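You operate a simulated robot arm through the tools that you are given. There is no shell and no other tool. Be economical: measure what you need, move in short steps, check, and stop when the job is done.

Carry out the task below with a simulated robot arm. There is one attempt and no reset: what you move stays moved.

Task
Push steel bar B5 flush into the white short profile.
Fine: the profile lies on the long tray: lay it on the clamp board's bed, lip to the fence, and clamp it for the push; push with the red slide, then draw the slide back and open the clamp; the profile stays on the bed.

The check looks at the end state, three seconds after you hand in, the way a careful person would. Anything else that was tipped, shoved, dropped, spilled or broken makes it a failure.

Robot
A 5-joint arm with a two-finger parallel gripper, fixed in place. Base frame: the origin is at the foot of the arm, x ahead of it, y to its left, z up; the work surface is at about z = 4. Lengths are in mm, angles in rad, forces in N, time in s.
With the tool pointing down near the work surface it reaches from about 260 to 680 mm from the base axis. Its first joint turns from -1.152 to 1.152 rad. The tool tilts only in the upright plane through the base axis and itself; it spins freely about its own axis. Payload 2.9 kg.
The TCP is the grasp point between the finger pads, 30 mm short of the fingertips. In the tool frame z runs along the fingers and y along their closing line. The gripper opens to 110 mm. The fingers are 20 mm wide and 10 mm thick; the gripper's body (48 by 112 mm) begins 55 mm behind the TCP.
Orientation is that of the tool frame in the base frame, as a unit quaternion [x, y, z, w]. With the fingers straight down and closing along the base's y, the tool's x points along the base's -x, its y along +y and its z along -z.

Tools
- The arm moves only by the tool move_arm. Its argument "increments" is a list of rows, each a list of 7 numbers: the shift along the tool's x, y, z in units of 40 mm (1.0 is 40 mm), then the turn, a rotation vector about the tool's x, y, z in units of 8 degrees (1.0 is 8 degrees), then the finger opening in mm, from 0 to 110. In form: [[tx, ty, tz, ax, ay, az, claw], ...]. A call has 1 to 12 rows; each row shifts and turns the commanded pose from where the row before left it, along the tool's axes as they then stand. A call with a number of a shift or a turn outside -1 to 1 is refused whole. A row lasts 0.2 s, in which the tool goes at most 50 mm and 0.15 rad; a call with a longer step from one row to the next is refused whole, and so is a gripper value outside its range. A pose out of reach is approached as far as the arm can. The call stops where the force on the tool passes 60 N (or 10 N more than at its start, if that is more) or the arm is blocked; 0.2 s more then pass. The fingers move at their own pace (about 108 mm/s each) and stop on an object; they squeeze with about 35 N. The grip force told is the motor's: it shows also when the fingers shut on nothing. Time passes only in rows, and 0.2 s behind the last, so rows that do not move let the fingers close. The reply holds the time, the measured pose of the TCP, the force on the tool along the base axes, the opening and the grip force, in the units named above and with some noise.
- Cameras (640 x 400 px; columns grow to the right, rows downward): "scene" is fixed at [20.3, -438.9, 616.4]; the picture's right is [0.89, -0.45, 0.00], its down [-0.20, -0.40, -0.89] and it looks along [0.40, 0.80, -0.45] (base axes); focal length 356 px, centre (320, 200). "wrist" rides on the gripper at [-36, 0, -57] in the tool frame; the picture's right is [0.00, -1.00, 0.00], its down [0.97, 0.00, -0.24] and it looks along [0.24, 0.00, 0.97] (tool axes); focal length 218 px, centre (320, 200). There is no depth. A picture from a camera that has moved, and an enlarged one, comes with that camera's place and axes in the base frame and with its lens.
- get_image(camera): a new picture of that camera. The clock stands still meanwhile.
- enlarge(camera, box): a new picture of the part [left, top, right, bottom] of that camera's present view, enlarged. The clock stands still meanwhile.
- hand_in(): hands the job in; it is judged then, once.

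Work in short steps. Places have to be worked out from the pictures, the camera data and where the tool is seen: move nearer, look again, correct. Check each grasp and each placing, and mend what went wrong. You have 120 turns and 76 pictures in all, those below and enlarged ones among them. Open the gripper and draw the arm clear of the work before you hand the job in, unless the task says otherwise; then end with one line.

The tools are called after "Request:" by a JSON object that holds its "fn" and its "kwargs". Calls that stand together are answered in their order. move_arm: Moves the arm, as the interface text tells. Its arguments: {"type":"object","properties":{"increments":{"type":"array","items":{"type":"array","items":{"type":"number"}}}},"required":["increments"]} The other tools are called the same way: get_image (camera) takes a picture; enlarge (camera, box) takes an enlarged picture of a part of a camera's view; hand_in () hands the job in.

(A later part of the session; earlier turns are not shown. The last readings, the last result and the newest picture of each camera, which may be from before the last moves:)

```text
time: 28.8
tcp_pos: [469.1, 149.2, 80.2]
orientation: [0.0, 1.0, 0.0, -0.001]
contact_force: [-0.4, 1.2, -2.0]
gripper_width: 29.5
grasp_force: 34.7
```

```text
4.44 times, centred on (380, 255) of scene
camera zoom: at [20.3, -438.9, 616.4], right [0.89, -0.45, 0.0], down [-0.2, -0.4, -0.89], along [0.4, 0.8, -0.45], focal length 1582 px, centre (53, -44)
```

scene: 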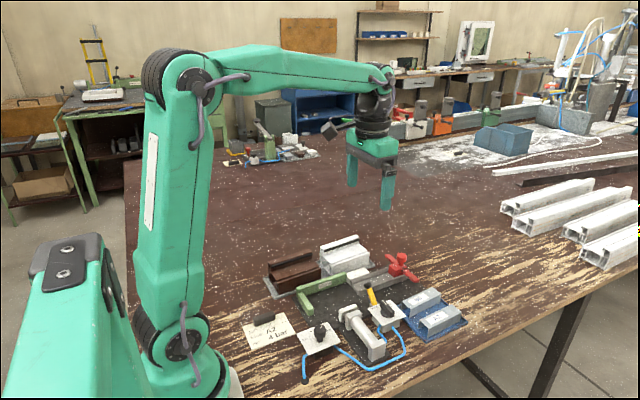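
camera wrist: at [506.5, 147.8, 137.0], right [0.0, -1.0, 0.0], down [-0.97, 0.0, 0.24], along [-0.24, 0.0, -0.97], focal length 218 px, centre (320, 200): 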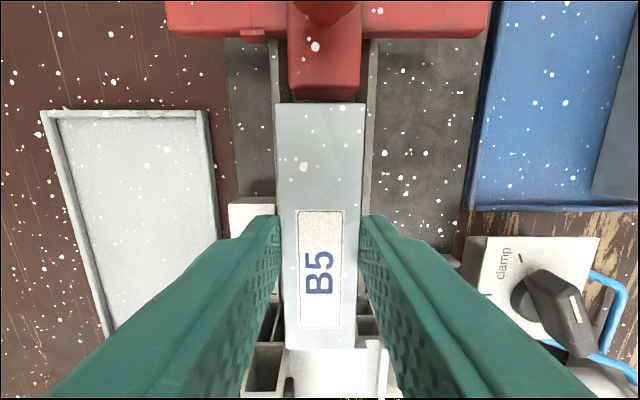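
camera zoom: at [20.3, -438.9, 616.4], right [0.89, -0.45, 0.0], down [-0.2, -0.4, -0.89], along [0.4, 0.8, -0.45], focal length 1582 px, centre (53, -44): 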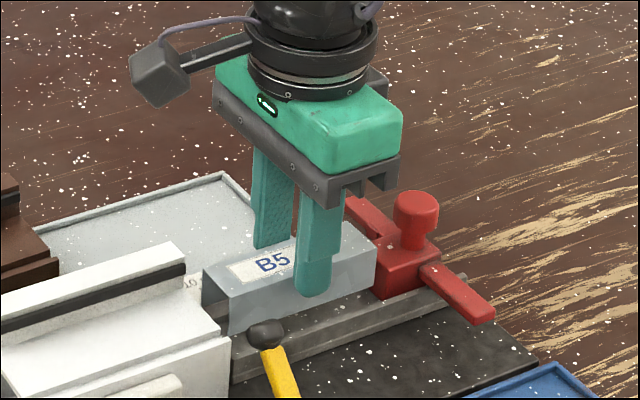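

The channel centre is ≈1.8 mm toward -y of the bar; I correct and lower gently until contact.

Request:
{"fn": "move_arm", "kwargs": {"increments": [[0, -0.045, 0, 0, 0, 0, 0], [0, 0, 0.2, 0, 0, 0, 0], [0, 0, 0.15, 0, 0, 0, 0], [0, 0, 0.07, 0, 0, 0, 0]]}}

Request:
{"fn": "enlarge", "kwargs": {"camera": "scene", "box": [340, 230, 420, 290]}}

```text
time: 29.8
tcp_pos: [468.8, 146.8, 64.4]
orientation: [0.0, 1.0, 0.0, 0.0]
contact_force: [0.1, 0.0, -0.8]
gripper_width: 29.5
grasp_force: 35.3
```

```text
6.67 times, centred on (380, 260) of scene
camera zoom: at [20.3, -438.9, 616.4], right [0.89, -0.45, 0.0], down [-0.2, -0.4, -0.89], along [0.4, 0.8, -0.45], focal length 2373 px, centre (-80, -200)
```

zoom: 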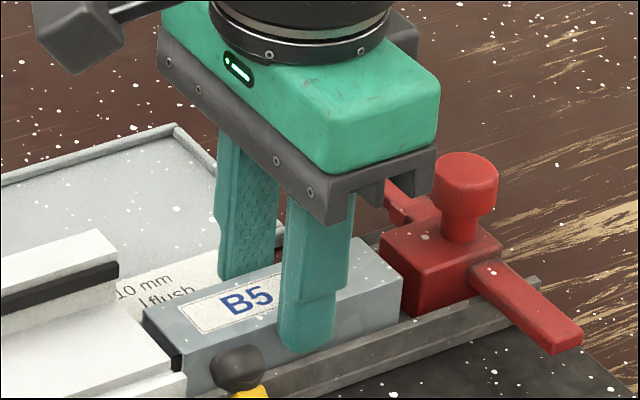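

No contact yet at 64.4; I go on in 2 mm steps.

Request:
{"fn": "move_arm", "kwargs": {"increments": [[0, 0, 0.05, 0, 0, 0, 0], [0, 0, 0.05, 0, 0, 0, 0], [0, 0, 0.03, 0, 0, 0, 0]]}}

```text
time: 30.6
tcp_pos: [470.0, 148.7, 59.4]
orientation: [0.001, 1.0, 0.001, 0.002]
contact_force: [-5.2, -1.9, 22.2]
gripper_width: 29.8
grasp_force: 35.0
```

Contact at 59.4, matching the expected channel floor. I look closely before releasing.

Request:
{"fn": "enlarge", "kwargs": {"camera": "scene", "box": [340, 230, 420, 290]}}

Request:
{"fn": "get_image", "kwargs": {"camera": "wrist"}}

```text
6.67 times, centred on (380, 260) of scene
camera zoom: at [20.2, -438.9, 616.4], right [0.89, -0.45, 0.0], down [-0.2, -0.4, -0.89], along [0.4, 0.8, -0.45], focal length 2373 px, centre (-80, -200)
```

zoom: 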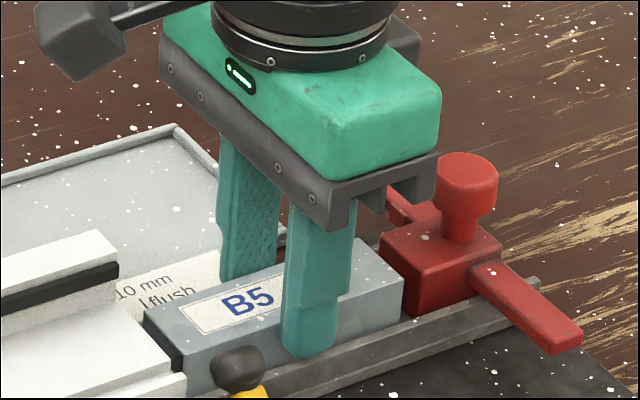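

```text
28 pictures are left
camera wrist: at [506.5, 146.0, 116.9], right [0.0, -1.0, 0.0], down [-0.97, 0.0, 0.24], along [-0.24, 0.0, -0.97], focal length 218 px, centre (320, 200)
```

wrist: 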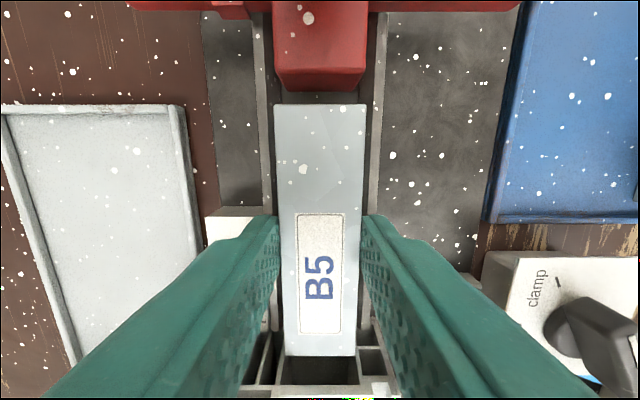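

The bar sits between the rails with even gaps. I ease up, release, rise a little and check its seating.

Request:
{"fn": "move_arm", "kwargs": {"increments": [[0, 0, -0.06, 0, 0, 0, 0], [0, 0, 0, 0, 0, 0, 50], [0, 0, 0, 0, 0, 0, 50], [0, 0, -0.8, 0, 0, 0, 50], [0, 0, -1, 0, 0, 0, 50], [0, 0, 0, 0, 0, 0, 50]]}}

Request:
{"fn": "enlarge", "kwargs": {"camera": "scene", "box": [320, 220, 440, 300]}}

Request:
{"fn": "get_image", "kwargs": {"camera": "wrist"}}

```text
time: 32.0
tcp_pos: [468.9, 147.6, 133.1]
orientation: [0.0, 1.0, 0.0, 0.0]
contact_force: [-0.1, -0.4, 0.4]
gripper_width: 50.2
grasp_force: 0.0
```

```text
5.00 times, centred on (380, 260) of scene
camera zoom: at [20.3, -438.9, 616.4], right [0.89, -0.45, 0.0], down [-0.2, -0.4, -0.89], along [0.4, 0.8, -0.45], focal length 1780 px, centre (20, -100)
```

zoom: 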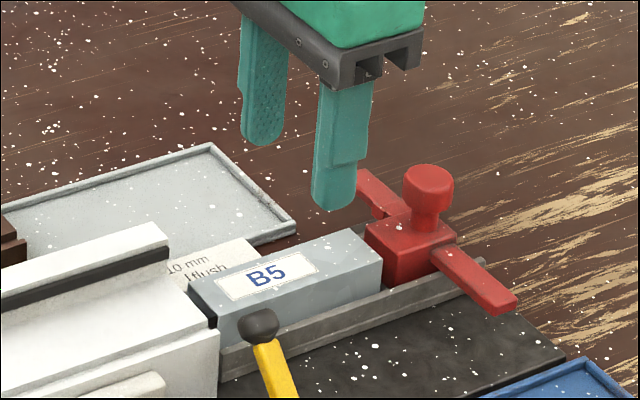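

```text
26 pictures are left
camera wrist: at [506.4, 146.4, 189.7], right [0.0, -1.0, 0.0], down [-0.97, 0.0, 0.24], along [-0.24, 0.0, -0.97], focal length 218 px, centre (320, 200)
```

wrist: 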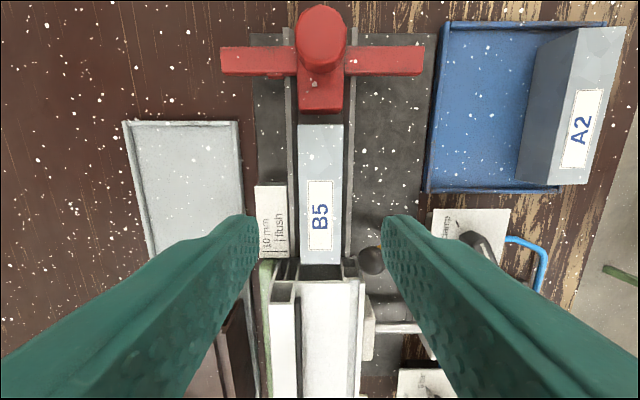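

The bar lies flat in the channel. Before pushing I check the gap between channel and profile, the scale marks, and whether the yellow lever is in the path of the slide's right wing.

Request:
{"fn": "enlarge", "kwargs": {"camera": "wrist", "box": [240, 180, 400, 320]}}

Request:
{"fn": "enlarge", "kwargs": {"camera": "scene", "box": [350, 240, 440, 310]}}

```text
2.86 times, centred on (320, 250) of wrist
camera zoom: at [506.4, 146.4, 189.7], right [0.0, -1.0, 0.0], down [-0.97, 0.0, 0.24], along [-0.24, 0.0, -0.97], focal length 624 px, centre (320, 57)
```

zoom: 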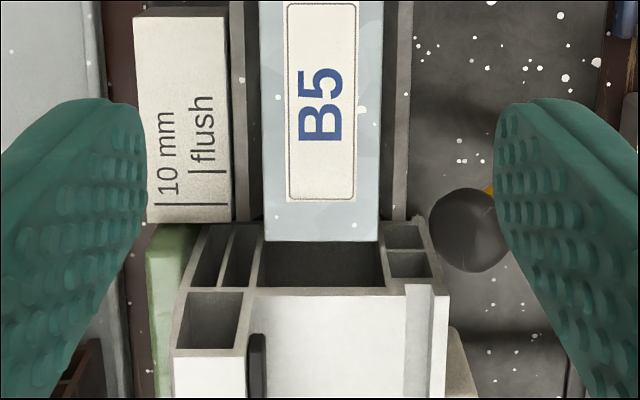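

```text
5.71 times, centred on (395, 275) of scene
camera zoom: at [20.3, -438.9, 616.4], right [0.89, -0.45, 0.0], down [-0.2, -0.4, -0.89], along [0.4, 0.8, -0.45], focal length 2034 px, centre (-109, -229)
```

zoom: 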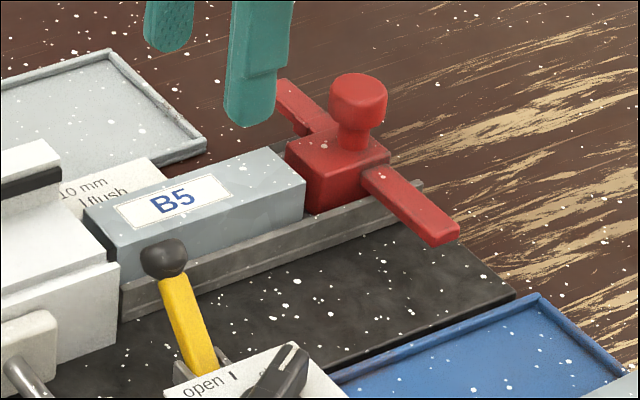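

Chamber and bar line up. The yellow lever leans over near where the right wing ends up, so I'll push in stages and look. First I move over the knob (x≈557).

Request:
{"fn": "move_arm", "kwargs": {"increments": [[-0.9, 0, 0, 0, 0, 0, 50], [-0.9, 0, 0, 0, 0, 0, 50], [-0.4, 0, 0.2, 0, 0, 0, 50], [0, 0, 0, 0, 0, 0, 50]]}}

Request:
{"fn": "get_image", "kwargs": {"camera": "wrist"}}

```text
time: 33.0
tcp_pos: [557.4, 148.2, 126.3]
orientation: [0.002, 1.0, 0.0, 0.001]
contact_force: [-0.1, 0.5, 0.2]
gripper_width: 50.0
grasp_force: 0.1
```

```text
23 pictures are left
camera wrist: at [594.5, 146.6, 182.3], right [0.0, -1.0, 0.0], down [-0.97, 0.0, 0.24], along [-0.24, 0.0, -0.97], focal length 218 px, centre (320, 200)
```

wrist: 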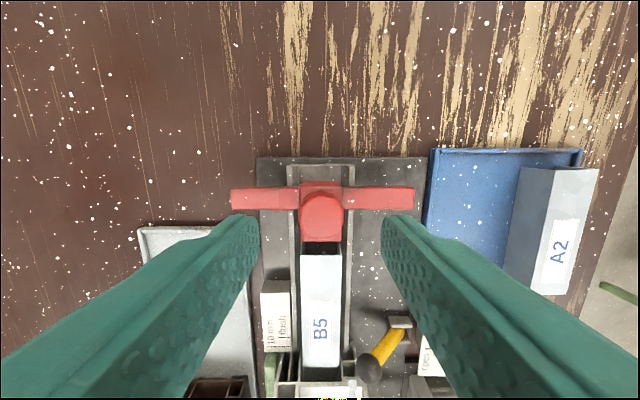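

Knob centre is right under the TCP. I descend and close on the knob head.

Request:
{"fn": "move_arm", "kwargs": {"increments": [[0, -0.02, 0.5, 0, 0, 0, 50], [0, 0, 0.4, 0, 0, 0, 50], [0, 0, 0.25, 0, 0, 0, 50], [0, 0, 0, 0, 0, 0, 0], [0, 0, 0, 0, 0, 0, 0]]}}

Request:
{"fn": "enlarge", "kwargs": {"camera": "scene", "box": [350, 210, 450, 300]}}

```text
time: 34.2
tcp_pos: [557.3, 148.3, 79.4]
orientation: [-0.001, 1.0, 0.0, 0.001]
contact_force: [-0.6, 16.2, -3.4]
gripper_width: 25.2
grasp_force: 44.9
```

```text
4.44 times, centred on (400, 255) of scene
camera zoom: at [20.4, -438.9, 616.4], right [0.89, -0.45, 0.0], down [-0.2, -0.4, -0.89], along [0.4, 0.8, -0.45], focal length 1582 px, centre (-36, -44)
```

zoom: 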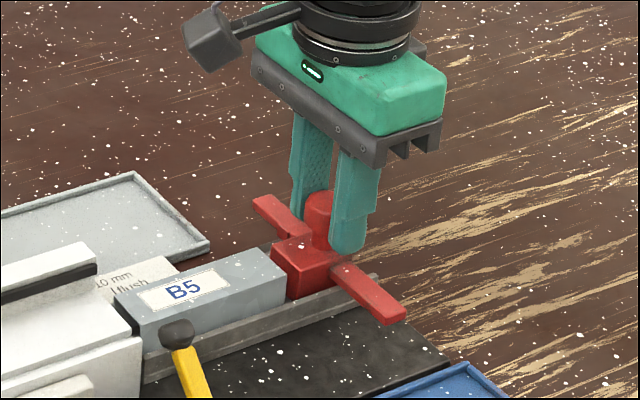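

Knob gripped (25 mm). I push slowly toward -x: first 30 mm, watching the force as the bar meets the chamber.

Request:
{"fn": "move_arm", "kwargs": {"increments": [[0.1, 0.02, 0, 0, 0, 0, 0], [0.12, 0, 0, 0, 0, 0, 0], [0.12, 0, 0, 0, 0, 0, 0], [0.12, 0, 0, 0, 0, 0, 0], [0.12, 0, 0, 0, 0, 0, 0], [0.12, 0, 0, 0, 0, 0, 0], [0.05, 0, 0, 0, 0, 0, 0]]}}

Request:
{"fn": "enlarge", "kwargs": {"camera": "scene", "box": [320, 220, 440, 310]}}

```text
time: 35.8
tcp_pos: [527.0, 147.8, 79.5]
orientation: [0.0, 1.0, 0.0, 0.001]
contact_force: [0.9, 23.7, 1.0]
gripper_width: 25.1
grasp_force: 45.4
```

```text
4.44 times, centred on (380, 265) of scene
camera zoom: at [20.3, -438.9, 616.4], right [0.89, -0.45, 0.0], down [-0.2, -0.4, -0.89], along [0.4, 0.8, -0.45], focal length 1582 px, centre (53, -89)
```

zoom: 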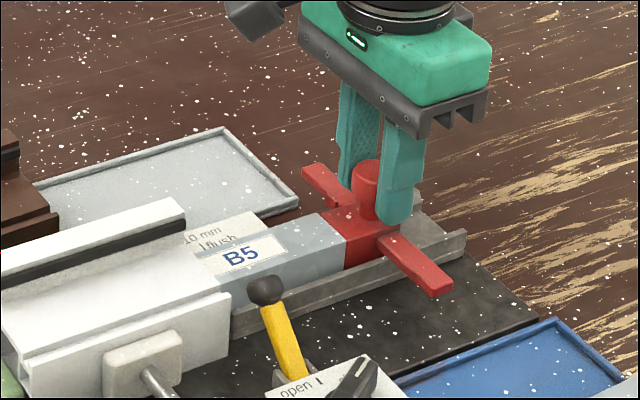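

The bar enters the chamber freely. I relieve the side load and go on ≈70 mm, stopping short of the yellow lever.

Request:
{"fn": "move_arm", "kwargs": {"increments": [[0.1, -0.055, 0, 0, 0, 0, 0], [0.15, 0, 0, 0, 0, 0, 0], [0.15, 0, 0, 0, 0, 0, 0], [0.15, 0, 0, 0, 0, 0, 0], [0.15, 0, 0, 0, 0, 0, 0], [0.15, 0, 0, 0, 0, 0, 0], [0.15, 0, 0, 0, 0, 0, 0], [0.15, 0, 0, 0, 0, 0, 0], [0.15, 0, 0, 0, 0, 0, 0], [0.15, 0, 0, 0, 0, 0, 0], [0.15, 0, 0, 0, 0, 0, 0], [0.1, 0, 0, 0, 0, 0, 0]]}}

Request:
{"fn": "get_image", "kwargs": {"camera": "wrist"}}

Request:
{"fn": "enlarge", "kwargs": {"camera": "scene", "box": [330, 230, 430, 310]}}

```text
time: 38.4
tcp_pos: [459.0, 148.1, 78.9]
orientation: [-0.002, 1.0, -0.001, 0.002]
contact_force: [1.7, 42.5, 2.5]
gripper_width: 25.4
grasp_force: 45.1
```

```text
20 pictures are left
camera wrist: at [495.6, 146.1, 135.9], right [0.0, -1.0, 0.0], down [-0.97, 0.0, 0.24], along [-0.24, 0.0, -0.97], focal length 218 px, centre (320, 200)
```

wrist: 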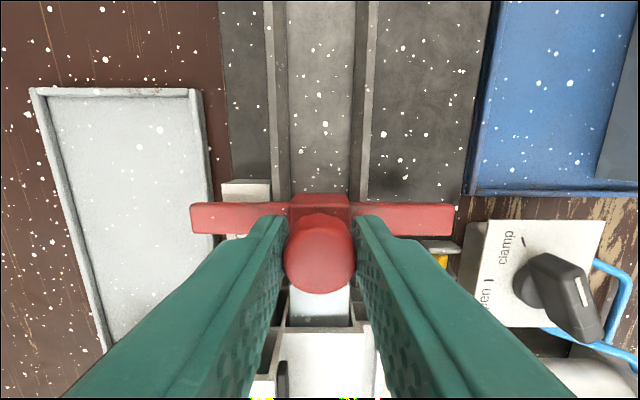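

```text
5.00 times, centred on (380, 270) of scene
camera zoom: at [20.3, -438.9, 616.4], right [0.89, -0.45, 0.0], down [-0.2, -0.4, -0.89], along [0.4, 0.8, -0.45], focal length 1780 px, centre (20, -150)
```

zoom: 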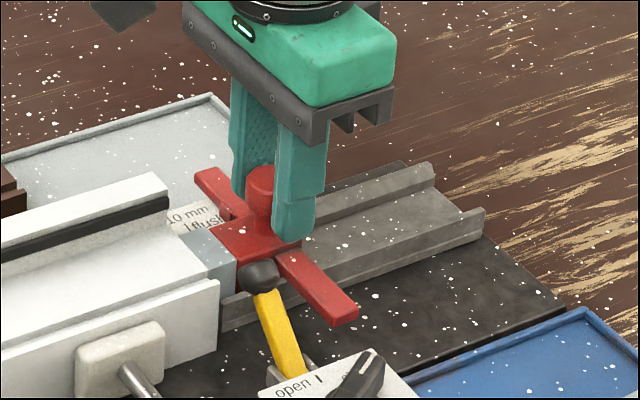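

The slide is ≈20 mm short, bar going in freely, but there is a side load of 42 N; I relieve it with a small y shift.

Request:
{"fn": "move_arm", "kwargs": {"increments": [[0, 0.05, 0, 0, 0, 0, 0], [0, 0, 0, 0, 0, 0, 0]]}}

Request:
{"fn": "enlarge", "kwargs": {"camera": "wrist", "box": [180, 170, 480, 340]}}

```text
time: 39.0
tcp_pos: [459.3, 147.8, 79.1]
orientation: [0.0, 1.0, 0.0, 0.001]
contact_force: [-0.8, 26.3, 14.3]
gripper_width: 25.1
grasp_force: 45.0
```

```text
2.13 times, centred on (330, 255) of wrist
camera zoom: at [496.4, 146.0, 135.8], right [0.0, -1.0, 0.0], down [-0.97, 0.0, 0.24], along [-0.24, 0.0, -0.97], focal length 466 px, centre (299, 83)
```

zoom: 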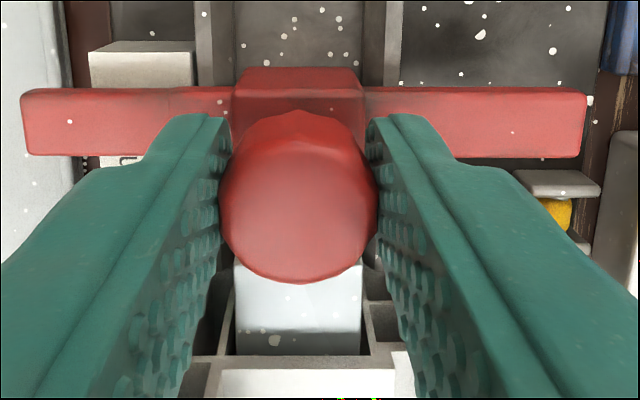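

Side load is falling. I relieve it a bit more and advance in small steps, watching for a rise in x-force near the lever.

Request:
{"fn": "move_arm", "kwargs": {"increments": [[0, 0.06, 0, 0, 0, 0, 0], [0.1, 0, 0, 0, 0, 0, 0], [0.1, 0, 0, 0, 0, 0, 0], [0.08, 0, 0, 0, 0, 0, 0], [0, 0, 0, 0, 0, 0, 0]]}}

Request:
{"fn": "enlarge", "kwargs": {"camera": "scene", "box": [340, 240, 420, 300]}}

Request:
{"fn": "enlarge", "kwargs": {"camera": "wrist", "box": [180, 170, 480, 340]}}

```text
time: 40.2
tcp_pos: [448.3, 148.1, 78.6]
orientation: [0.002, 1.0, 0.0, -0.001]
contact_force: [0.9, -35.5, 28.6]
gripper_width: 25.0
grasp_force: 45.2
```

```text
6.67 times, centred on (380, 270) of scene
camera zoom: at [20.1, -439.0, 616.4], right [0.89, -0.45, 0.0], down [-0.2, -0.4, -0.89], along [0.4, 0.8, -0.45], focal length 2373 px, centre (-80, -267)
```

zoom: 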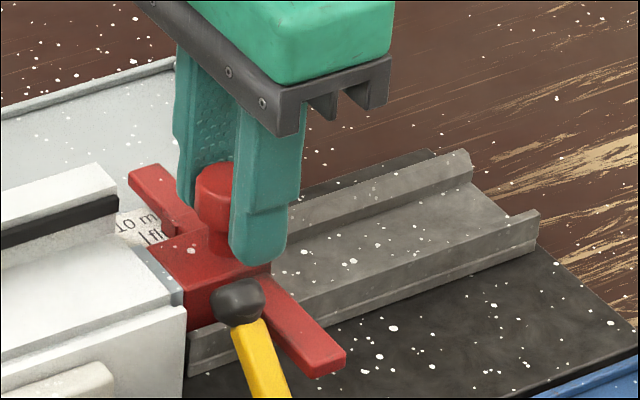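

```text
2.13 times, centred on (330, 255) of wrist
camera zoom: at [484.7, 146.1, 135.5], right [0.0, -1.0, 0.0], down [-0.97, 0.0, 0.24], along [-0.24, 0.0, -0.97], focal length 466 px, centre (299, 83)
```

zoom: 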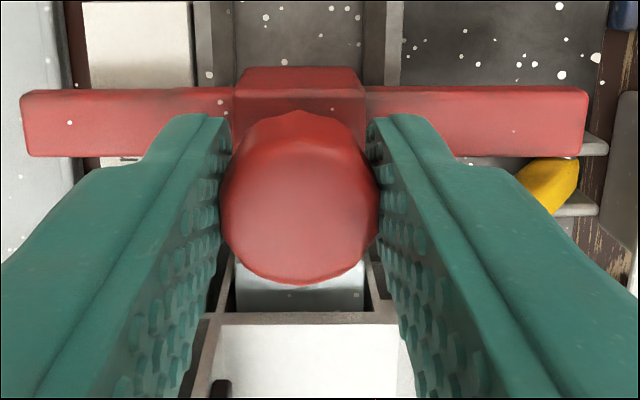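

≈10 mm remain; wing is close to the lever. I null the side load and creep forward 4 mm to see whether the wing meets the lever.

Request:
{"fn": "move_arm", "kwargs": {"increments": [[0, -0.06, 0, 0, 0, 0, 0], [0.05, 0, 0, 0, 0, 0, 0], [0.05, 0, 0, 0, 0, 0, 0], [0, 0, 0, 0, 0, 0, 0]]}}

Request:
{"fn": "enlarge", "kwargs": {"camera": "wrist", "box": [380, 200, 480, 270]}}

Request:
{"fn": "enlarge", "kwargs": {"camera": "scene", "box": [345, 245, 405, 295]}}

```text
time: 41.2
tcp_pos: [443.1, 147.9, 77.1]
orientation: [0.0, 1.0, 0.001, 0.0]
contact_force: [0.4, -2.4, 13.2]
gripper_width: 24.8
grasp_force: 44.7
```

```text
5.71 times, centred on (430, 235) of wrist
camera zoom: at [480.7, 146.1, 135.3], right [0.0, -1.0, 0.0], down [-0.97, 0.0, 0.24], along [-0.24, 0.0, -0.97], focal length 1247 px, centre (-309, 0)
```

zoom: 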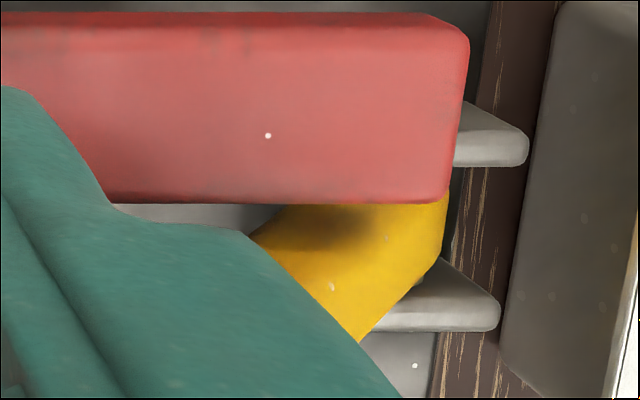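

```text
8.00 times, centred on (375, 270) of scene
camera zoom: at [20.2, -438.9, 616.4], right [0.89, -0.45, 0.0], down [-0.2, -0.4, -0.89], along [0.4, 0.8, -0.45], focal length 2848 px, centre (-120, -360)
```

zoom: 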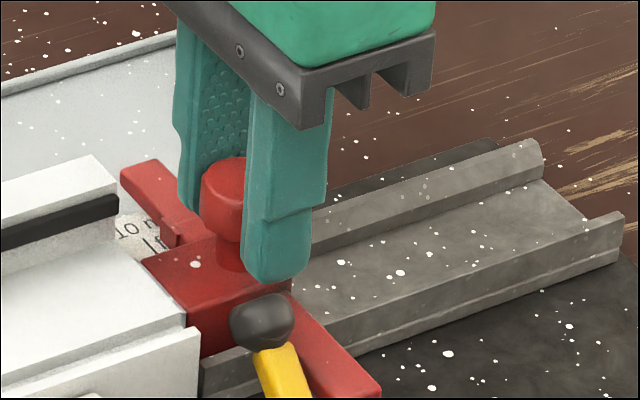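

No contact yet (fx≈0); the pointer tab is ≈4 mm short of the "flush" line. I creep 1 mm at a time.

Request:
{"fn": "move_arm", "kwargs": {"increments": [[0.025, 0, 0, 0, 0, 0, 0], [0.025, 0, 0, 0, 0, 0, 0], [0, 0, 0, 0, 0, 0, 0]]}}

Request:
{"fn": "enlarge", "kwargs": {"camera": "wrist", "box": [380, 200, 480, 270]}}

```text
time: 42.0
tcp_pos: [442.7, 147.7, 78.1]
orientation: [0.001, 1.0, 0.0, -0.001]
contact_force: [1.0, 3.8, 8.6]
gripper_width: 24.9
grasp_force: 45.2
```

```text
5.71 times, centred on (430, 235) of wrist
camera zoom: at [478.9, 146.1, 135.2], right [0.0, -1.0, 0.0], down [-0.97, 0.0, 0.24], along [-0.24, 0.0, -0.97], focal length 1247 px, centre (-309, 0)
```

zoom: 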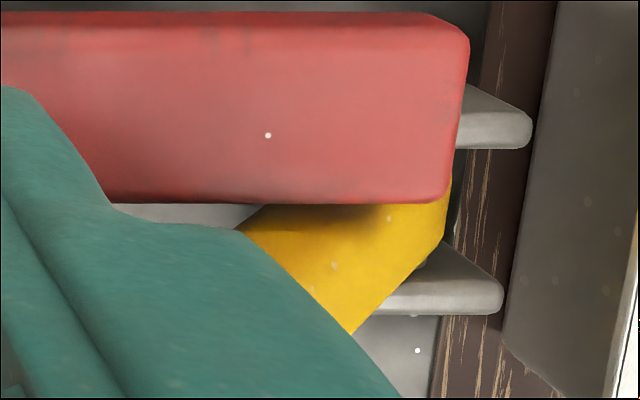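

Still no resistance. Another 2 mm in 1 mm steps.

Request:
{"fn": "move_arm", "kwargs": {"increments": [[0.025, 0, 0, 0, 0, 0, 0], [0.025, 0, 0, 0, 0, 0, 0], [0, 0, 0, 0, 0, 0, 0]]}}

Request:
{"fn": "enlarge", "kwargs": {"camera": "scene", "box": [350, 245, 400, 295]}}

```text
time: 42.8
tcp_pos: [441.1, 147.7, 79.0]
orientation: [0.0, 1.0, 0.0, -0.001]
contact_force: [3.4, 5.1, 0.4]
gripper_width: 25.1
grasp_force: 44.4
```

```text
8.00 times, centred on (375, 270) of scene
camera zoom: at [20.3, -438.9, 616.4], right [0.89, -0.45, 0.0], down [-0.2, -0.4, -0.89], along [0.4, 0.8, -0.45], focal length 2848 px, centre (-120, -360)
```

zoom: 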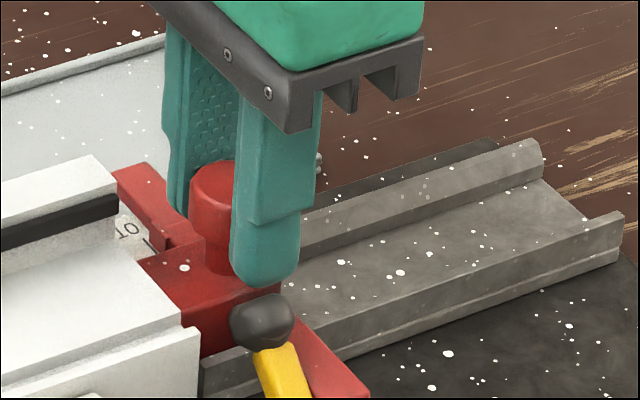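

The tab is almost on the "flush" tick. I enlarge tightly on the joint between block and profile and on the tab.

Request:
{"fn": "enlarge", "kwargs": {"camera": "scene", "box": [360, 266, 384, 290]}}

Request:
{"fn": "enlarge", "kwargs": {"camera": "wrist", "box": [190, 200, 390, 340]}}

```text
16.00 times, centred on (372, 278) of scene
camera zoom: at [20.3, -438.9, 616.4], right [0.89, -0.45, 0.0], down [-0.2, -0.4, -0.89], along [0.4, 0.8, -0.45], focal length 5695 px, centre (-512, -1048)
```

zoom: 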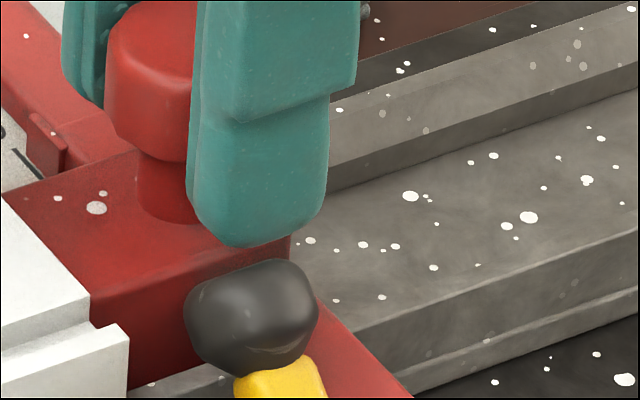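

```text
2.86 times, centred on (290, 270) of wrist
camera zoom: at [476.7, 146.1, 135.2], right [0.0, -1.0, 0.0], down [-0.97, 0.0, 0.24], along [-0.24, 0.0, -0.97], focal length 624 px, centre (406, 0)
```

zoom: 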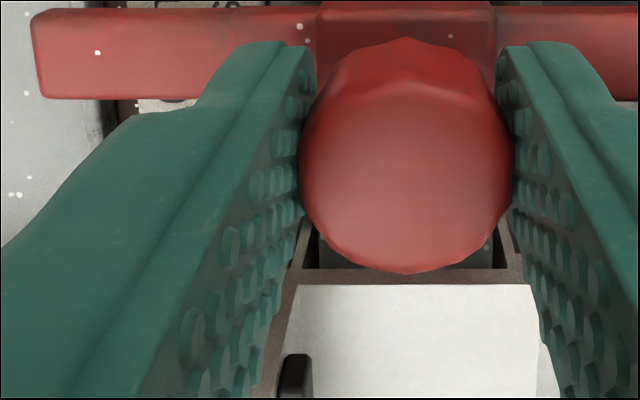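

The tab is nearly on the mark but the view is ambiguous to ±2 mm. I draw the slide back 50 mm, let go, and look at the bar end directly.

Request:
{"fn": "move_arm", "kwargs": {"increments": [[-0.15, 0, 0, 0, 0, 0, 0], [-0.2, 0, 0, 0, 0, 0, 0], [-0.2, 0, 0, 0, 0, 0, 0], [-0.2, 0, 0, 0, 0, 0, 0], [-0.25, 0, 0, 0, 0, 0, 0], [-0.25, 0, 0, 0, 0, 0, 0], [0, 0, 0, 0, 0, 0, 0]]}}

Request:
{"fn": "move_arm", "kwargs": {"increments": [[0, 0, 0, 0, 0, 0, 50], [0, 0, 0, 0, 0, 0, 50], [0, 0, -0.8, 0, 0, 0, 50], [0, 0, -0.7, 0, 0, 0, 50], [0.8, 0, 0, 0, 0, 0, 60], [0.8, 0, 0, 0, 0, 0, 60], [0.6, 0, 0, 0, 0, 0, 60], [0, 0, 0, 0, 0, 0, 60]]}}

Request:
{"fn": "enlarge", "kwargs": {"camera": "wrist", "box": [240, 110, 400, 230]}}

```text
time: 44.4
tcp_pos: [490.0, 148.1, 78.8]
orientation: [0.0, 1.0, -0.001, -0.001]
contact_force: [-0.3, 28.5, -6.6]
gripper_width: 25.5
grasp_force: 44.5
```

```text
time: 46.2
tcp_pos: [399.9, 146.8, 137.9]
orientation: [0.001, 1.0, 0.0, 0.0]
contact_force: [0.7, -0.8, -0.2]
gripper_width: 60.0
grasp_force: 0.2
```

```text
3.33 times, centred on (320, 170) of wrist
camera zoom: at [437.4, 144.6, 195.4], right [0.0, -1.0, 0.0], down [-0.97, 0.0, 0.24], along [-0.24, 0.0, -0.97], focal length 728 px, centre (320, 300)
```

zoom: 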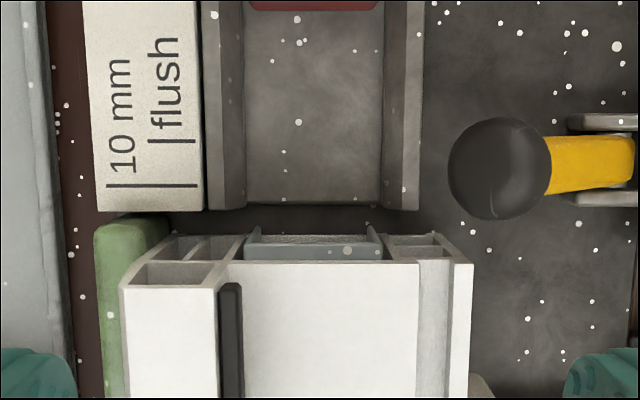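

Clear now: the bar still stands ≈2.4 mm proud. I go back to the knob, re-grip and push the rest.

Request:
{"fn": "move_arm", "kwargs": {"increments": [[-0.6, 0, 0, 0, 0, 0, 50], [-0.8, 0, 0, 0, 0, 0, 50], [-0.8, 0, 0, 0, 0, 0, 50], [0, 0.02, 0.7, 0, 0, 0, 50], [0, 0, 0.8, 0, 0, 0, 50], [0, 0, 0, 0, 0, 0, 50], [0, 0, 0, 0, 0, 0, 0], [0, 0, 0, 0, 0, 0, 0]]}}

Request:
{"fn": "move_arm", "kwargs": {"increments": [[0.2, 0, 0, 0, 0, 0, 0], [0.25, 0, 0, 0, 0, 0, 0], [0.25, 0, 0, 0, 0, 0, 0], [0.25, 0, 0, 0, 0, 0, 0], [0.2, 0, 0, 0, 0, 0, 0], [0, 0, 0, 0, 0, 0, 0]]}}

```text
time: 48.0
tcp_pos: [488.6, 147.0, 77.8]
orientation: [0.001, 1.0, 0.0, 0.001]
contact_force: [0.5, -8.3, -1.0]
gripper_width: 25.2
grasp_force: 45.0
```

```text
time: 49.4
tcp_pos: [443.2, 147.6, 79.5]
orientation: [0.0, 1.0, 0.0, 0.001]
contact_force: [-0.8, -22.5, 17.1]
gripper_width: 25.1
grasp_force: 45.1
```

Back near contact. I creep the remaining ≈6 mm in 1 mm steps, watching fx.

Request:
{"fn": "move_arm", "kwargs": {"increments": [[0.05, -0.03, 0, 0, 0, 0, 0], [0.025, 0, 0, 0, 0, 0, 0], [0.025, 0, 0, 0, 0, 0, 0], [0.025, 0, 0, 0, 0, 0, 0], [0, 0, 0, 0, 0, 0, 0]]}}

Request:
{"fn": "move_arm", "kwargs": {"increments": [[0.025, 0, 0, 0, 0, 0, 0], [0, 0, 0, 0, 0, 0, 0]]}}

```text
time: 50.6
tcp_pos: [439.5, 148.1, 78.0]
orientation: [0.001, 1.0, 0.001, 0.002]
contact_force: [11.2, 6.6, 5.7]
gripper_width: 25.2
grasp_force: 44.4
```

```text
time: 51.2
tcp_pos: [439.2, 147.4, 78.6]
orientation: [0.0, 1.0, 0.001, 0.004]
contact_force: [24.8, 8.7, -4.6]
gripper_width: 25.2
grasp_force: 45.3
```

Resistance builds up at TCP x≈439 (25 N). I look at what is touching.

Request:
{"fn": "enlarge", "kwargs": {"camera": "wrist", "box": [390, 200, 470, 270]}}

Request:
{"fn": "enlarge", "kwargs": {"camera": "scene", "box": [352, 258, 392, 298]}}

```text
5.71 times, centred on (430, 235) of wrist
camera zoom: at [475.8, 145.9, 135.8], right [0.0, -1.0, 0.0], down [-0.97, 0.0, 0.23], along [-0.23, 0.0, -0.97], focal length 1247 px, centre (-309, 0)
```

zoom: 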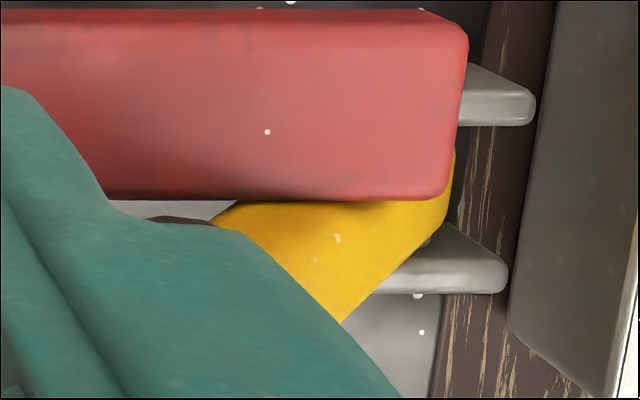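

```text
10.00 times, centred on (372, 278) of scene
camera zoom: at [20.3, -438.9, 616.4], right [0.89, -0.45, 0.0], down [-0.2, -0.4, -0.89], along [0.4, 0.8, -0.45], focal length 3560 px, centre (-200, -580)
```

zoom: 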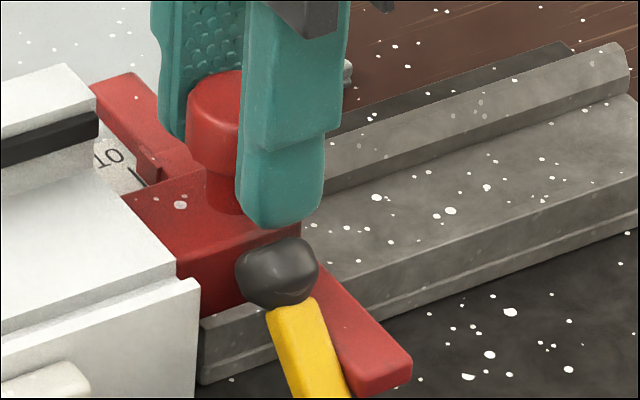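

The right wing bears on the yellow lever, with the tab at the flush tick — the lever acts as the stop. I press a touch more, then draw the slide fully back and check the bar end.

Request:
{"fn": "move_arm", "kwargs": {"increments": [[0.025, 0, 0, 0, 0, 0, 0], [0, 0, 0, 0, 0, 0, 0]]}}

Request:
{"fn": "move_arm", "kwargs": {"increments": [[-0.2, 0, 0, 0, 0, 0, 0], [-0.25, 0, 0, 0, 0, 0, 0], [-0.25, 0, 0, 0, 0, 0, 0], [-0.25, 0, 0, 0, 0, 0, 0], [-0.25, 0, 0, 0, 0, 0, 0], [-0.1, 0, 0, 0, 0, 0, 0], [0, 0, 0, 0, 0, 0, 0]]}}

Request:
{"fn": "move_arm", "kwargs": {"increments": [[0, 0, 0, 0, 0, 0, 50], [0, 0, 0, 0, 0, 0, 50], [0, 0, -0.8, 0, 0, 0, 50], [0, 0, -0.7, 0, 0, 0, 50], [0.8, 0, 0, 0, 0, 0, 60], [0.8, 0, 0, 0, 0, 0, 60], [0.6, 0, 0, 0, 0, 0, 60], [0, 0, 0, 0, 0, 0, 60]]}}

Request:
{"fn": "enlarge", "kwargs": {"camera": "wrist", "box": [260, 120, 420, 220]}}

```text
time: 51.8
tcp_pos: [438.4, 147.2, 78.7]
orientation: [0.001, 1.0, 0.001, 0.004]
contact_force: [27.3, 3.4, -11.5]
gripper_width: 25.2
grasp_force: 44.9
```

```text
time: 53.4
tcp_pos: [489.4, 148.0, 78.6]
orientation: [-0.002, 1.0, -0.001, -0.001]
contact_force: [-0.6, 25.3, -1.8]
gripper_width: 24.9
grasp_force: 45.4
```

```text
time: 55.2
tcp_pos: [400.5, 148.0, 138.1]
orientation: [0.001, 1.0, 0.0, 0.0]
contact_force: [-0.4, -0.2, -0.2]
gripper_width: 60.0
grasp_force: 0.1
```

```text
4.00 times, centred on (340, 170) of wrist
camera zoom: at [437.6, 146.3, 195.4], right [0.0, -1.0, 0.0], down [-0.97, 0.0, 0.24], along [-0.24, 0.0, -0.97], focal length 873 px, centre (240, 320)
```

zoom: 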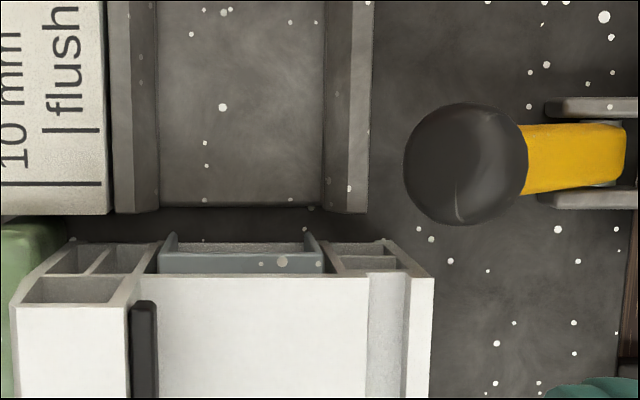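

The bar end hasn't moved: still ≈2.3 mm proud, because the wing was stopped by the yellow lever leaning in its path. The lever hinges about x at the board edge; raising it upright (toward -y) frees the wing. I bring closed fingers beside its ball on the +y side.

Request:
{"fn": "move_arm", "kwargs": {"increments": [[-0.69, -0.325, 0, 0, 0, 0, 0], [0, 0, 0, 0, 0, 0, 0], [0, 0, 0.6, 0, 0, 0, 0], [0, 0, 0.6, 0, 0, 0, 0], [0, 0, 0.35, 0, 0, 0, 0], [0, 0, 0, 0, 0, 0, 0]]}}

Request:
{"fn": "enlarge", "kwargs": {"camera": "scene", "box": [340, 235, 420, 305]}}

```text
time: 56.6
tcp_pos: [427.7, 135.5, 76.2]
orientation: [0.0, 1.0, 0.0, 0.0]
contact_force: [0.1, -0.3, 0.9]
gripper_width: 0.0
grasp_force: 35.2
```

```text
5.71 times, centred on (380, 270) of scene
camera zoom: at [20.3, -438.9, 616.4], right [0.89, -0.45, 0.0], down [-0.2, -0.4, -0.89], along [0.4, 0.8, -0.45], focal length 2034 px, centre (-23, -200)
```

zoom: 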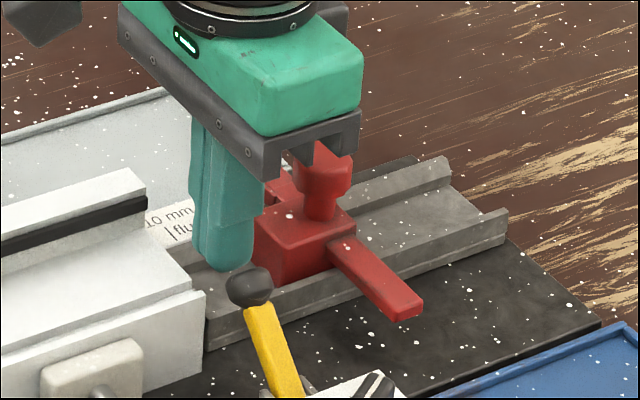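

Fingers stand right behind the ball. I lower 5 mm and push gently toward -y.

Request:
{"fn": "move_arm", "kwargs": {"increments": [[0, 0, 0.12, 0, 0, 0, 0], [0, -0.12, 0, 0, 0, 0, 0], [0, -0.12, 0, 0, 0, 0, 0], [0, -0.12, 0, 0, 0, 0, 0], [0, -0.12, 0, 0, 0, 0, 0], [0, 0, 0, 0, 0, 0, 0]]}}

```text
time: 58.0
tcp_pos: [428.5, 114.0, 70.5]
orientation: [0.001, 1.0, 0.0, 0.0]
contact_force: [0.2, 0.1, -0.5]
gripper_width: 0.0
grasp_force: 35.0
```

It follows with little force. I continue to about y=88 so the lever stands upright.

Request:
{"fn": "move_arm", "kwargs": {"increments": [[0, -0.12, 0, 0, 0, 0, 0], [0, -0.12, 0, 0, 0, 0, 0], [0, -0.12, 0, 0, 0, 0, 0], [0, -0.12, 0, 0, 0, 0, 0], [0, -0.12, 0, 0, 0, 0, 0], [0, 0, 0, 0, 0, 0, 0]]}}

Request:
{"fn": "enlarge", "kwargs": {"camera": "scene", "box": [340, 235, 430, 315]}}

```text
time: 59.4
tcp_pos: [428.5, 91.0, 72.7]
orientation: [0.0, 1.0, 0.0, 0.001]
contact_force: [-9.4, 1.5, 23.2]
gripper_width: 0.0
grasp_force: 34.5
```

```text
5.00 times, centred on (385, 275) of scene
camera zoom: at [20.2, -438.9, 616.4], right [0.89, -0.45, 0.0], down [-0.2, -0.4, -0.89], along [0.4, 0.8, -0.45], focal length 1780 px, centre (-5, -175)
```

zoom: 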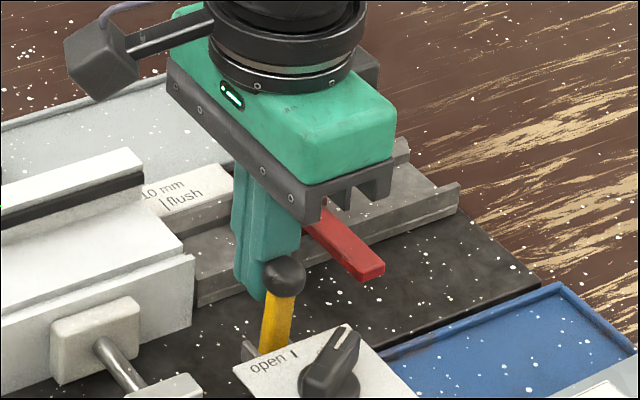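

The lever now stands slightly past upright. I back away and rise to see if it stays.

Request:
{"fn": "move_arm", "kwargs": {"increments": [[0, 0.3, -0.05, 0, 0, 0, 0], [0, 0.5, 0, 0, 0, 0, 0], [0, 0.65, -0.5, 0, 0, 0, 0], [-0.5, 0, -0.9, 0, 0, 0, 50], [-1, 0, 0, 0, 0, 0, 50], [0, 0, 0, 0, 0, 0, 50]]}}

Request:
{"fn": "get_image", "kwargs": {"camera": "wrist"}}

```text
time: 60.8
tcp_pos: [487.3, 146.8, 130.5]
orientation: [0.001, 1.0, 0.0, 0.0]
contact_force: [0.6, -0.3, -0.3]
gripper_width: 50.3
grasp_force: 0.0
```

```text
3 pictures are left
camera wrist: at [524.3, 145.4, 188.1], right [0.0, -1.0, 0.0], down [-0.97, 0.0, 0.24], along [-0.24, 0.0, -0.97], focal length 218 px, centre (320, 200)
```

wrist: 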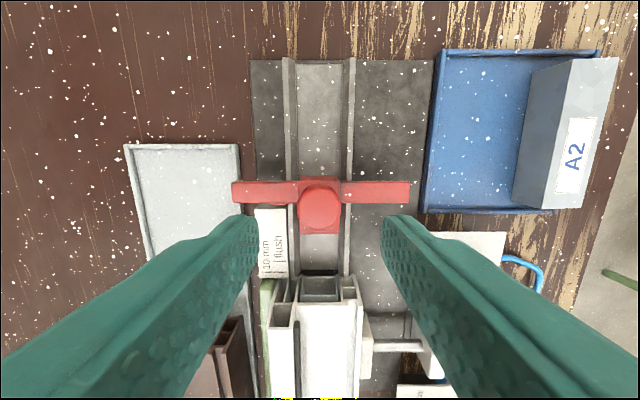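

The lever stays clear. I re-grip the knob at its known place and push to 4 mm before flush.

Request:
{"fn": "move_arm", "kwargs": {"increments": [[-0.01, 0, 0.6, 0, 0, 0, 50], [0, 0, 0.5, 0, 0, 0, 50], [0, 0, 0.2, 0, 0, 0, 50], [0, 0, 0, 0, 0, 0, 0], [0, 0, 0, 0, 0, 0, 0], [0.2, 0, 0, 0, 0, 0, 0], [0.25, 0, 0, 0, 0, 0, 0], [0.25, 0, 0, 0, 0, 0, 0], [0.25, 0, 0, 0, 0, 0, 0], [0.2, 0, 0, 0, 0, 0, 0], [0.05, 0, 0, 0, 0, 0, 0], [0, 0, 0, 0, 0, 0, 0]]}}

```text
time: 63.4
tcp_pos: [440.9, 148.5, 78.6]
orientation: [0.001, 1.0, 0.0, 0.0]
contact_force: [-0.2, -17.4, 27.8]
gripper_width: 25.2
grasp_force: 45.1
```

No obstruction now. I creep on 1 mm at a time to x≈436.9.

Request:
{"fn": "move_arm", "kwargs": {"increments": [[0.025, -0.02, 0, 0, 0, 0, 0], [0.025, 0, 0, 0, 0, 0, 0], [0.025, 0, 0, 0, 0, 0, 0], [0.03, 0, 0, 0, 0, 0, 0], [0, 0, 0, 0, 0, 0, 0], [0, 0, 0, 0, 0, 0, 0]]}}

```text
time: 64.8
tcp_pos: [436.2, 148.4, 78.2]
orientation: [-0.001, 1.0, 0.0, 0.001]
contact_force: [1.4, 7.7, 15.7]
gripper_width: 25.0
grasp_force: 44.9
```

Passed the earlier limit freely. I withdraw the slide 52 mm, release and check the bar end from above.

Request:
{"fn": "move_arm", "kwargs": {"increments": [[-0.2, 0, 0, 0, 0, 0, 0], [-0.25, 0, 0, 0, 0, 0, 0], [-0.25, 0, 0, 0, 0, 0, 0], [-0.25, 0, 0, 0, 0, 0, 0], [-0.25, 0, 0, 0, 0, 0, 0], [-0.1, 0, 0, 0, 0, 0, 0], [0, 0, 0, 0, 0, 0, 0]]}}

Request:
{"fn": "move_arm", "kwargs": {"increments": [[0, 0, 0, 0, 0, 0, 50], [0, 0, 0, 0, 0, 0, 50], [0, 0, -0.8, 0, 0, 0, 50], [0, 0, -0.7, 0, 0, 0, 50], [0.8, 0, 0, 0, 0, 0, 60], [0.8, 0, 0, 0, 0, 0, 60], [0.6, 0, 0, 0, 0, 0, 60], [0, 0, 0, 0, 0, 0, 60]]}}

Request:
{"fn": "enlarge", "kwargs": {"camera": "wrist", "box": [280, 150, 376, 210]}}

```text
time: 66.4
tcp_pos: [489.7, 147.7, 77.0]
orientation: [0.001, 1.0, 0.001, 0.0]
contact_force: [0.6, 14.4, 6.3]
gripper_width: 25.1
grasp_force: 45.3
```

```text
time: 68.2
tcp_pos: [399.9, 148.0, 138.4]
orientation: [0.001, 1.0, 0.0, 0.001]
contact_force: [-0.1, 0.6, 0.3]
gripper_width: 60.0
grasp_force: 0.1
```

```text
6.67 times, centred on (328, 180) of wrist
camera zoom: at [437.0, 145.9, 195.2], right [0.0, -1.0, 0.0], down [-0.97, 0.0, 0.24], along [-0.24, 0.0, -0.97], focal length 1455 px, centre (267, 333)
```

zoom: 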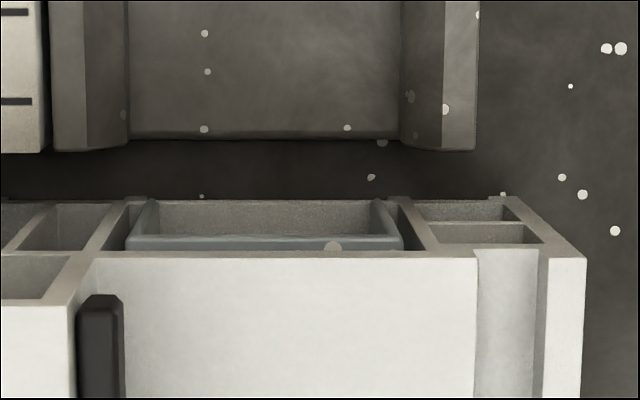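

The bar end now lies within ≈0.5 mm of the profile's end. While re-gripping the slide to return it, I give it a last 0.5 mm touch, then draw it fully back.

Request:
{"fn": "move_arm", "kwargs": {"increments": [[-0.6, 0, 0, 0, 0, 0, 50], [-0.8, 0, 0, 0, 0, 0, 50], [-0.8, 0, 0, 0, 0, 0, 50], [0, 0, 0.7, 0, 0, 0, 50], [0, 0, 0.8, 0, 0, 0, 50], [0, 0, 0, 0, 0, 0, 50], [0, 0, 0, 0, 0, 0, 0], [0, 0, 0, 0, 0, 0, 0]]}}

Request:
{"fn": "move_arm", "kwargs": {"increments": [[0.2, 0, 0, 0, 0, 0, 0], [0.25, 0, 0, 0, 0, 0, 0], [0.25, 0, 0, 0, 0, 0, 0], [0.25, 0, 0, 0, 0, 0, 0], [0.2, 0, 0, 0, 0, 0, 0], [0.1, 0, 0, 0, 0, 0, 0], [0.05, 0, 0, 0, 0, 0, 0], [0.0125, 0, 0, 0, 0, 0, 0], [0, 0, 0, 0, 0, 0, 0], [0, 0, 0, 0, 0, 0, 0]]}}

```text
time: 70.0
tcp_pos: [489.6, 148.9, 77.2]
orientation: [0.0, 1.0, 0.0, 0.0]
contact_force: [0.3, 6.2, -3.5]
gripper_width: 25.1
grasp_force: 45.0
```

```text
time: 72.2
tcp_pos: [436.3, 148.2, 77.2]
orientation: [0.001, 1.0, 0.0, -0.001]
contact_force: [-0.8, -0.3, 9.0]
gripper_width: 25.2
grasp_force: 45.5
```

At x≈436.4, no side load. Now I draw the slide all the way back to its starting place.

Request:
{"fn": "move_arm", "kwargs": {"increments": [[-0.25, 0, 0, 0, 0, 0, 0], [-0.25, 0, 0, 0, 0, 0, 0], [-0.25, 0, 0, 0, 0, 0, 0], [-0.25, 0, 0, 0, 0, 0, 0], [-0.25, 0, 0, 0, 0, 0, 0], [-0.25, 0, 0, 0, 0, 0, 0], [-0.25, 0, 0, 0, 0, 0, 0], [-0.25, 0, 0, 0, 0, 0, 0], [-0.25, 0, 0, 0, 0, 0, 0], [-0.25, 0, 0, 0, 0, 0, 0], [-0.25, 0, 0, 0, 0, 0, 0], [-0.25, 0, 0, 0, 0, 0, 0]]}}

Request:
{"fn": "move_arm", "kwargs": {"increments": [[0, 0, 0, 0, 0, 0, 50], [0, 0, 0, 0, 0, 0, 50], [0, 0, -0.7, 0, 0, 0, 50], [0, 0, -0.9, 0, 0, 0, 50], [0, 0, -0.5, 0, 0, 0, 45], [0, 0, 0, 0, 0, 0, 45]]}}

```text
time: 74.8
tcp_pos: [556.1, 147.9, 77.6]
orientation: [0.0, 1.0, -0.001, -0.001]
contact_force: [-11.1, 6.8, 1.0]
gripper_width: 25.0
grasp_force: 44.9
```

```text
time: 76.2
tcp_pos: [557.9, 149.0, 159.7]
orientation: [0.0, 1.0, 0.0, 0.001]
contact_force: [0.0, 0.5, -0.2]
gripper_width: 44.8
grasp_force: 0.1
```

Slide is home. Before the valve, I check where the lever stands relative to the valve knob.

Request:
{"fn": "enlarge", "kwargs": {"camera": "scene", "box": [330, 235, 450, 315]}}

```text
5.00 times, centred on (390, 275) of scene
camera zoom: at [20.3, -438.9, 616.4], right [0.89, -0.45, 0.0], down [-0.2, -0.4, -0.89], along [0.4, 0.8, -0.45], focal length 1780 px, centre (-30, -175)
```

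zoom: 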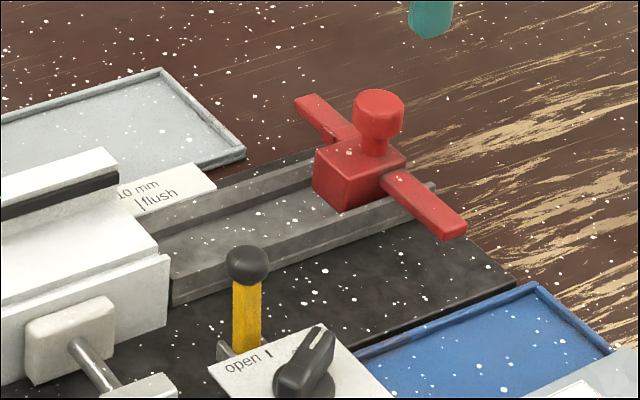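

The lever stands upright, clear of the valve. I go over the valve knob with the fingers turned to its present angle.

Request:
{"fn": "move_arm", "kwargs": {"increments": [[0.82, -0.75, 0, 0, 0, 0, 45], [0.82, -0.75, 0, 0, 0, 0, 45], [0.82, -0.75, 0, 0, 0, 0, 45], [0.82, -0.75, 0, 0, 0, 0, 40], [0, 0, 0.2, 0, 0, -0.95, 35], [0, 0, 0.2, 0, 0, -0.9, 35], [0, 0, 0.2, 0, 0, -0.9, 35], [0, 0, 0.2, 0, 0, -0.9, 35], [0, 0, 0, 0, 0, 0, 35], [0, 0, 0, 0, 0, 0, 35]]}}

```text
time: 78.4
tcp_pos: [424.6, 28.4, 130.9]
orientation: [-0.252, 0.968, 0.0, 0.001]
contact_force: [-0.4, -0.3, -0.4]
gripper_width: 34.8
grasp_force: 0.0
```

Pose matches the one at which I released the knob. I descend, grip and turn back to "open".

Request:
{"fn": "move_arm", "kwargs": {"increments": [[0, 0, 0.6, 0, 0, 0, 35], [0, 0, 0.6, 0, 0, 0, 35], [0, 0, 0.35, 0, 0, 0, 35], [0, 0, 0, 0, 0, 0, 0], [0, 0, 0, 0, 0, 0, 0]]}}

Request:
{"fn": "move_arm", "kwargs": {"increments": [[0, 0, 0, 0, 0, -1, 0], [0, 0, 0, 0, 0, -1, 0], [0, 0, 0, 0, 0, -1, 0], [0, 0, 0, 0, 0, -1, 0], [0, 0, 0, 0, 0, -1, 0], [0, 0, 0, 0, 0, -1, 0], [0, 0, 0, 0, 0, -0.9, 0], [0, 0, 0, 0, 0, -0.75, 0], [0, 0, 0, 0, 0, 0, 0]]}}

```text
time: 79.6
tcp_pos: [424.3, 30.3, 67.7]
orientation: [-0.253, 0.967, 0.0, -0.001]
contact_force: [-13.6, 20.3, 18.5]
gripper_width: 24.9
grasp_force: 44.8
```

```text
time: 81.6
tcp_pos: [424.0, 27.6, 67.9]
orientation: [0.71, -0.704, 0.001, -0.001]
contact_force: [4.3, 17.9, 9.9]
gripper_width: 11.7
grasp_force: 44.8
```

Final angle matches "open" with the handle flat between the fingers (11.7 mm). I release, rise and spin square.

Request:
{"fn": "move_arm", "kwargs": {"increments": [[0, 0, 0, 0, 0, 0, 35], [0, 0, 0, 0, 0, 0, 35], [0, 0, -0.7, 0, 0, 0, 35], [0, 0, -0.9, 0, 0, 0, 35], [0, 0, -0.5, 0, 0, 1, 35], [0, 0, 0, 0, 0, 1, 35], [0, 0, 0, 0, 0, 1, 35], [0, 0, 0, 0, 0, 1, 35], [0, 0, 0, 0, 0, 1, 35], [0, 0, 0, 0, 0, 1, 35], [0, 0, 0, 0, 0, 1, 35], [0, 0, 0, 0, 0, 1, 35]]}}

Request:
{"fn": "move_arm", "kwargs": {"increments": [[0, 0, 0, 0, 0, 1, 0], [0, 0, 0, 0, 0, 1, 0], [0, 0, 0, 0, 0, 1, 0], [0, 0, 0, 0, 0, 0.3, 0], [0, 0, 0, 0, 0, 0, 0]]}}

```text
time: 84.2
tcp_pos: [424.2, 27.5, 151.0]
orientation: [-0.227, 0.974, 0.0, -0.001]
contact_force: [-1.5, 0.2, -0.4]
gripper_width: 34.8
grasp_force: 0.0
```

```text
time: 85.4
tcp_pos: [425.2, 28.2, 152.5]
orientation: [0.001, 1.0, -0.001, 0.0]
contact_force: [0.5, -0.6, 0.5]
gripper_width: 0.0
grasp_force: 35.2
```

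Clamp valve done. Now I set the lever back to its leaning place as found: closed fingers from the -y side, tips above the valve handle.

Request:
{"fn": "move_arm", "kwargs": {"increments": [[0, 0.45, 0, 0, 0, 0, 0], [0, 0, 0.8, 0, 0, 0, 0], [0, 0, 0.8, 0, 0, 0, 0], [0, 0, 0, 0, 0, 0, 0]]}}

Request:
{"fn": "move_arm", "kwargs": {"increments": [[0, 0.12, 0, 0, 0, 0, 0], [0, 0.12, 0, 0, 0, 0, 0], [0, 0.12, 0, 0, 0, 0, 0], [0, 0.12, 0, 0, 0, 0, 0], [0, 0.12, 0, 0, 0, 0, 0], [0, 0, 0, 0, 0, 0, 0]]}}

```text
time: 86.4
tcp_pos: [424.8, 46.8, 89.4]
orientation: [0.0, 1.0, 0.0, 0.001]
contact_force: [0.4, -0.2, -0.8]
gripper_width: 0.2
grasp_force: 34.6
```

```text
time: 87.8
tcp_pos: [424.7, 69.9, 88.5]
orientation: [0.001, 1.0, 0.0, 0.0]
contact_force: [0.5, 0.9, 1.3]
gripper_width: 0.0
grasp_force: 34.8
```

Moving freely; I follow it down to its former lean (ball at y≈110).

Request:
{"fn": "move_arm", "kwargs": {"increments": [[0, 0.12, 0.05, 0, 0, 0, 0], [0, 0.12, 0.05, 0, 0, 0, 0], [0, 0.12, 0.05, 0, 0, 0, 0], [0, 0.12, 0.05, 0, 0, 0, 0], [0, 0, 0, 0, 0, 0, 0]]}}

```text
time: 89.0
tcp_pos: [424.1, 88.0, 80.3]
orientation: [0.0, 1.0, 0.0, 0.0]
contact_force: [-0.2, -0.3, -1.3]
gripper_width: 0.0
grasp_force: 34.7
```

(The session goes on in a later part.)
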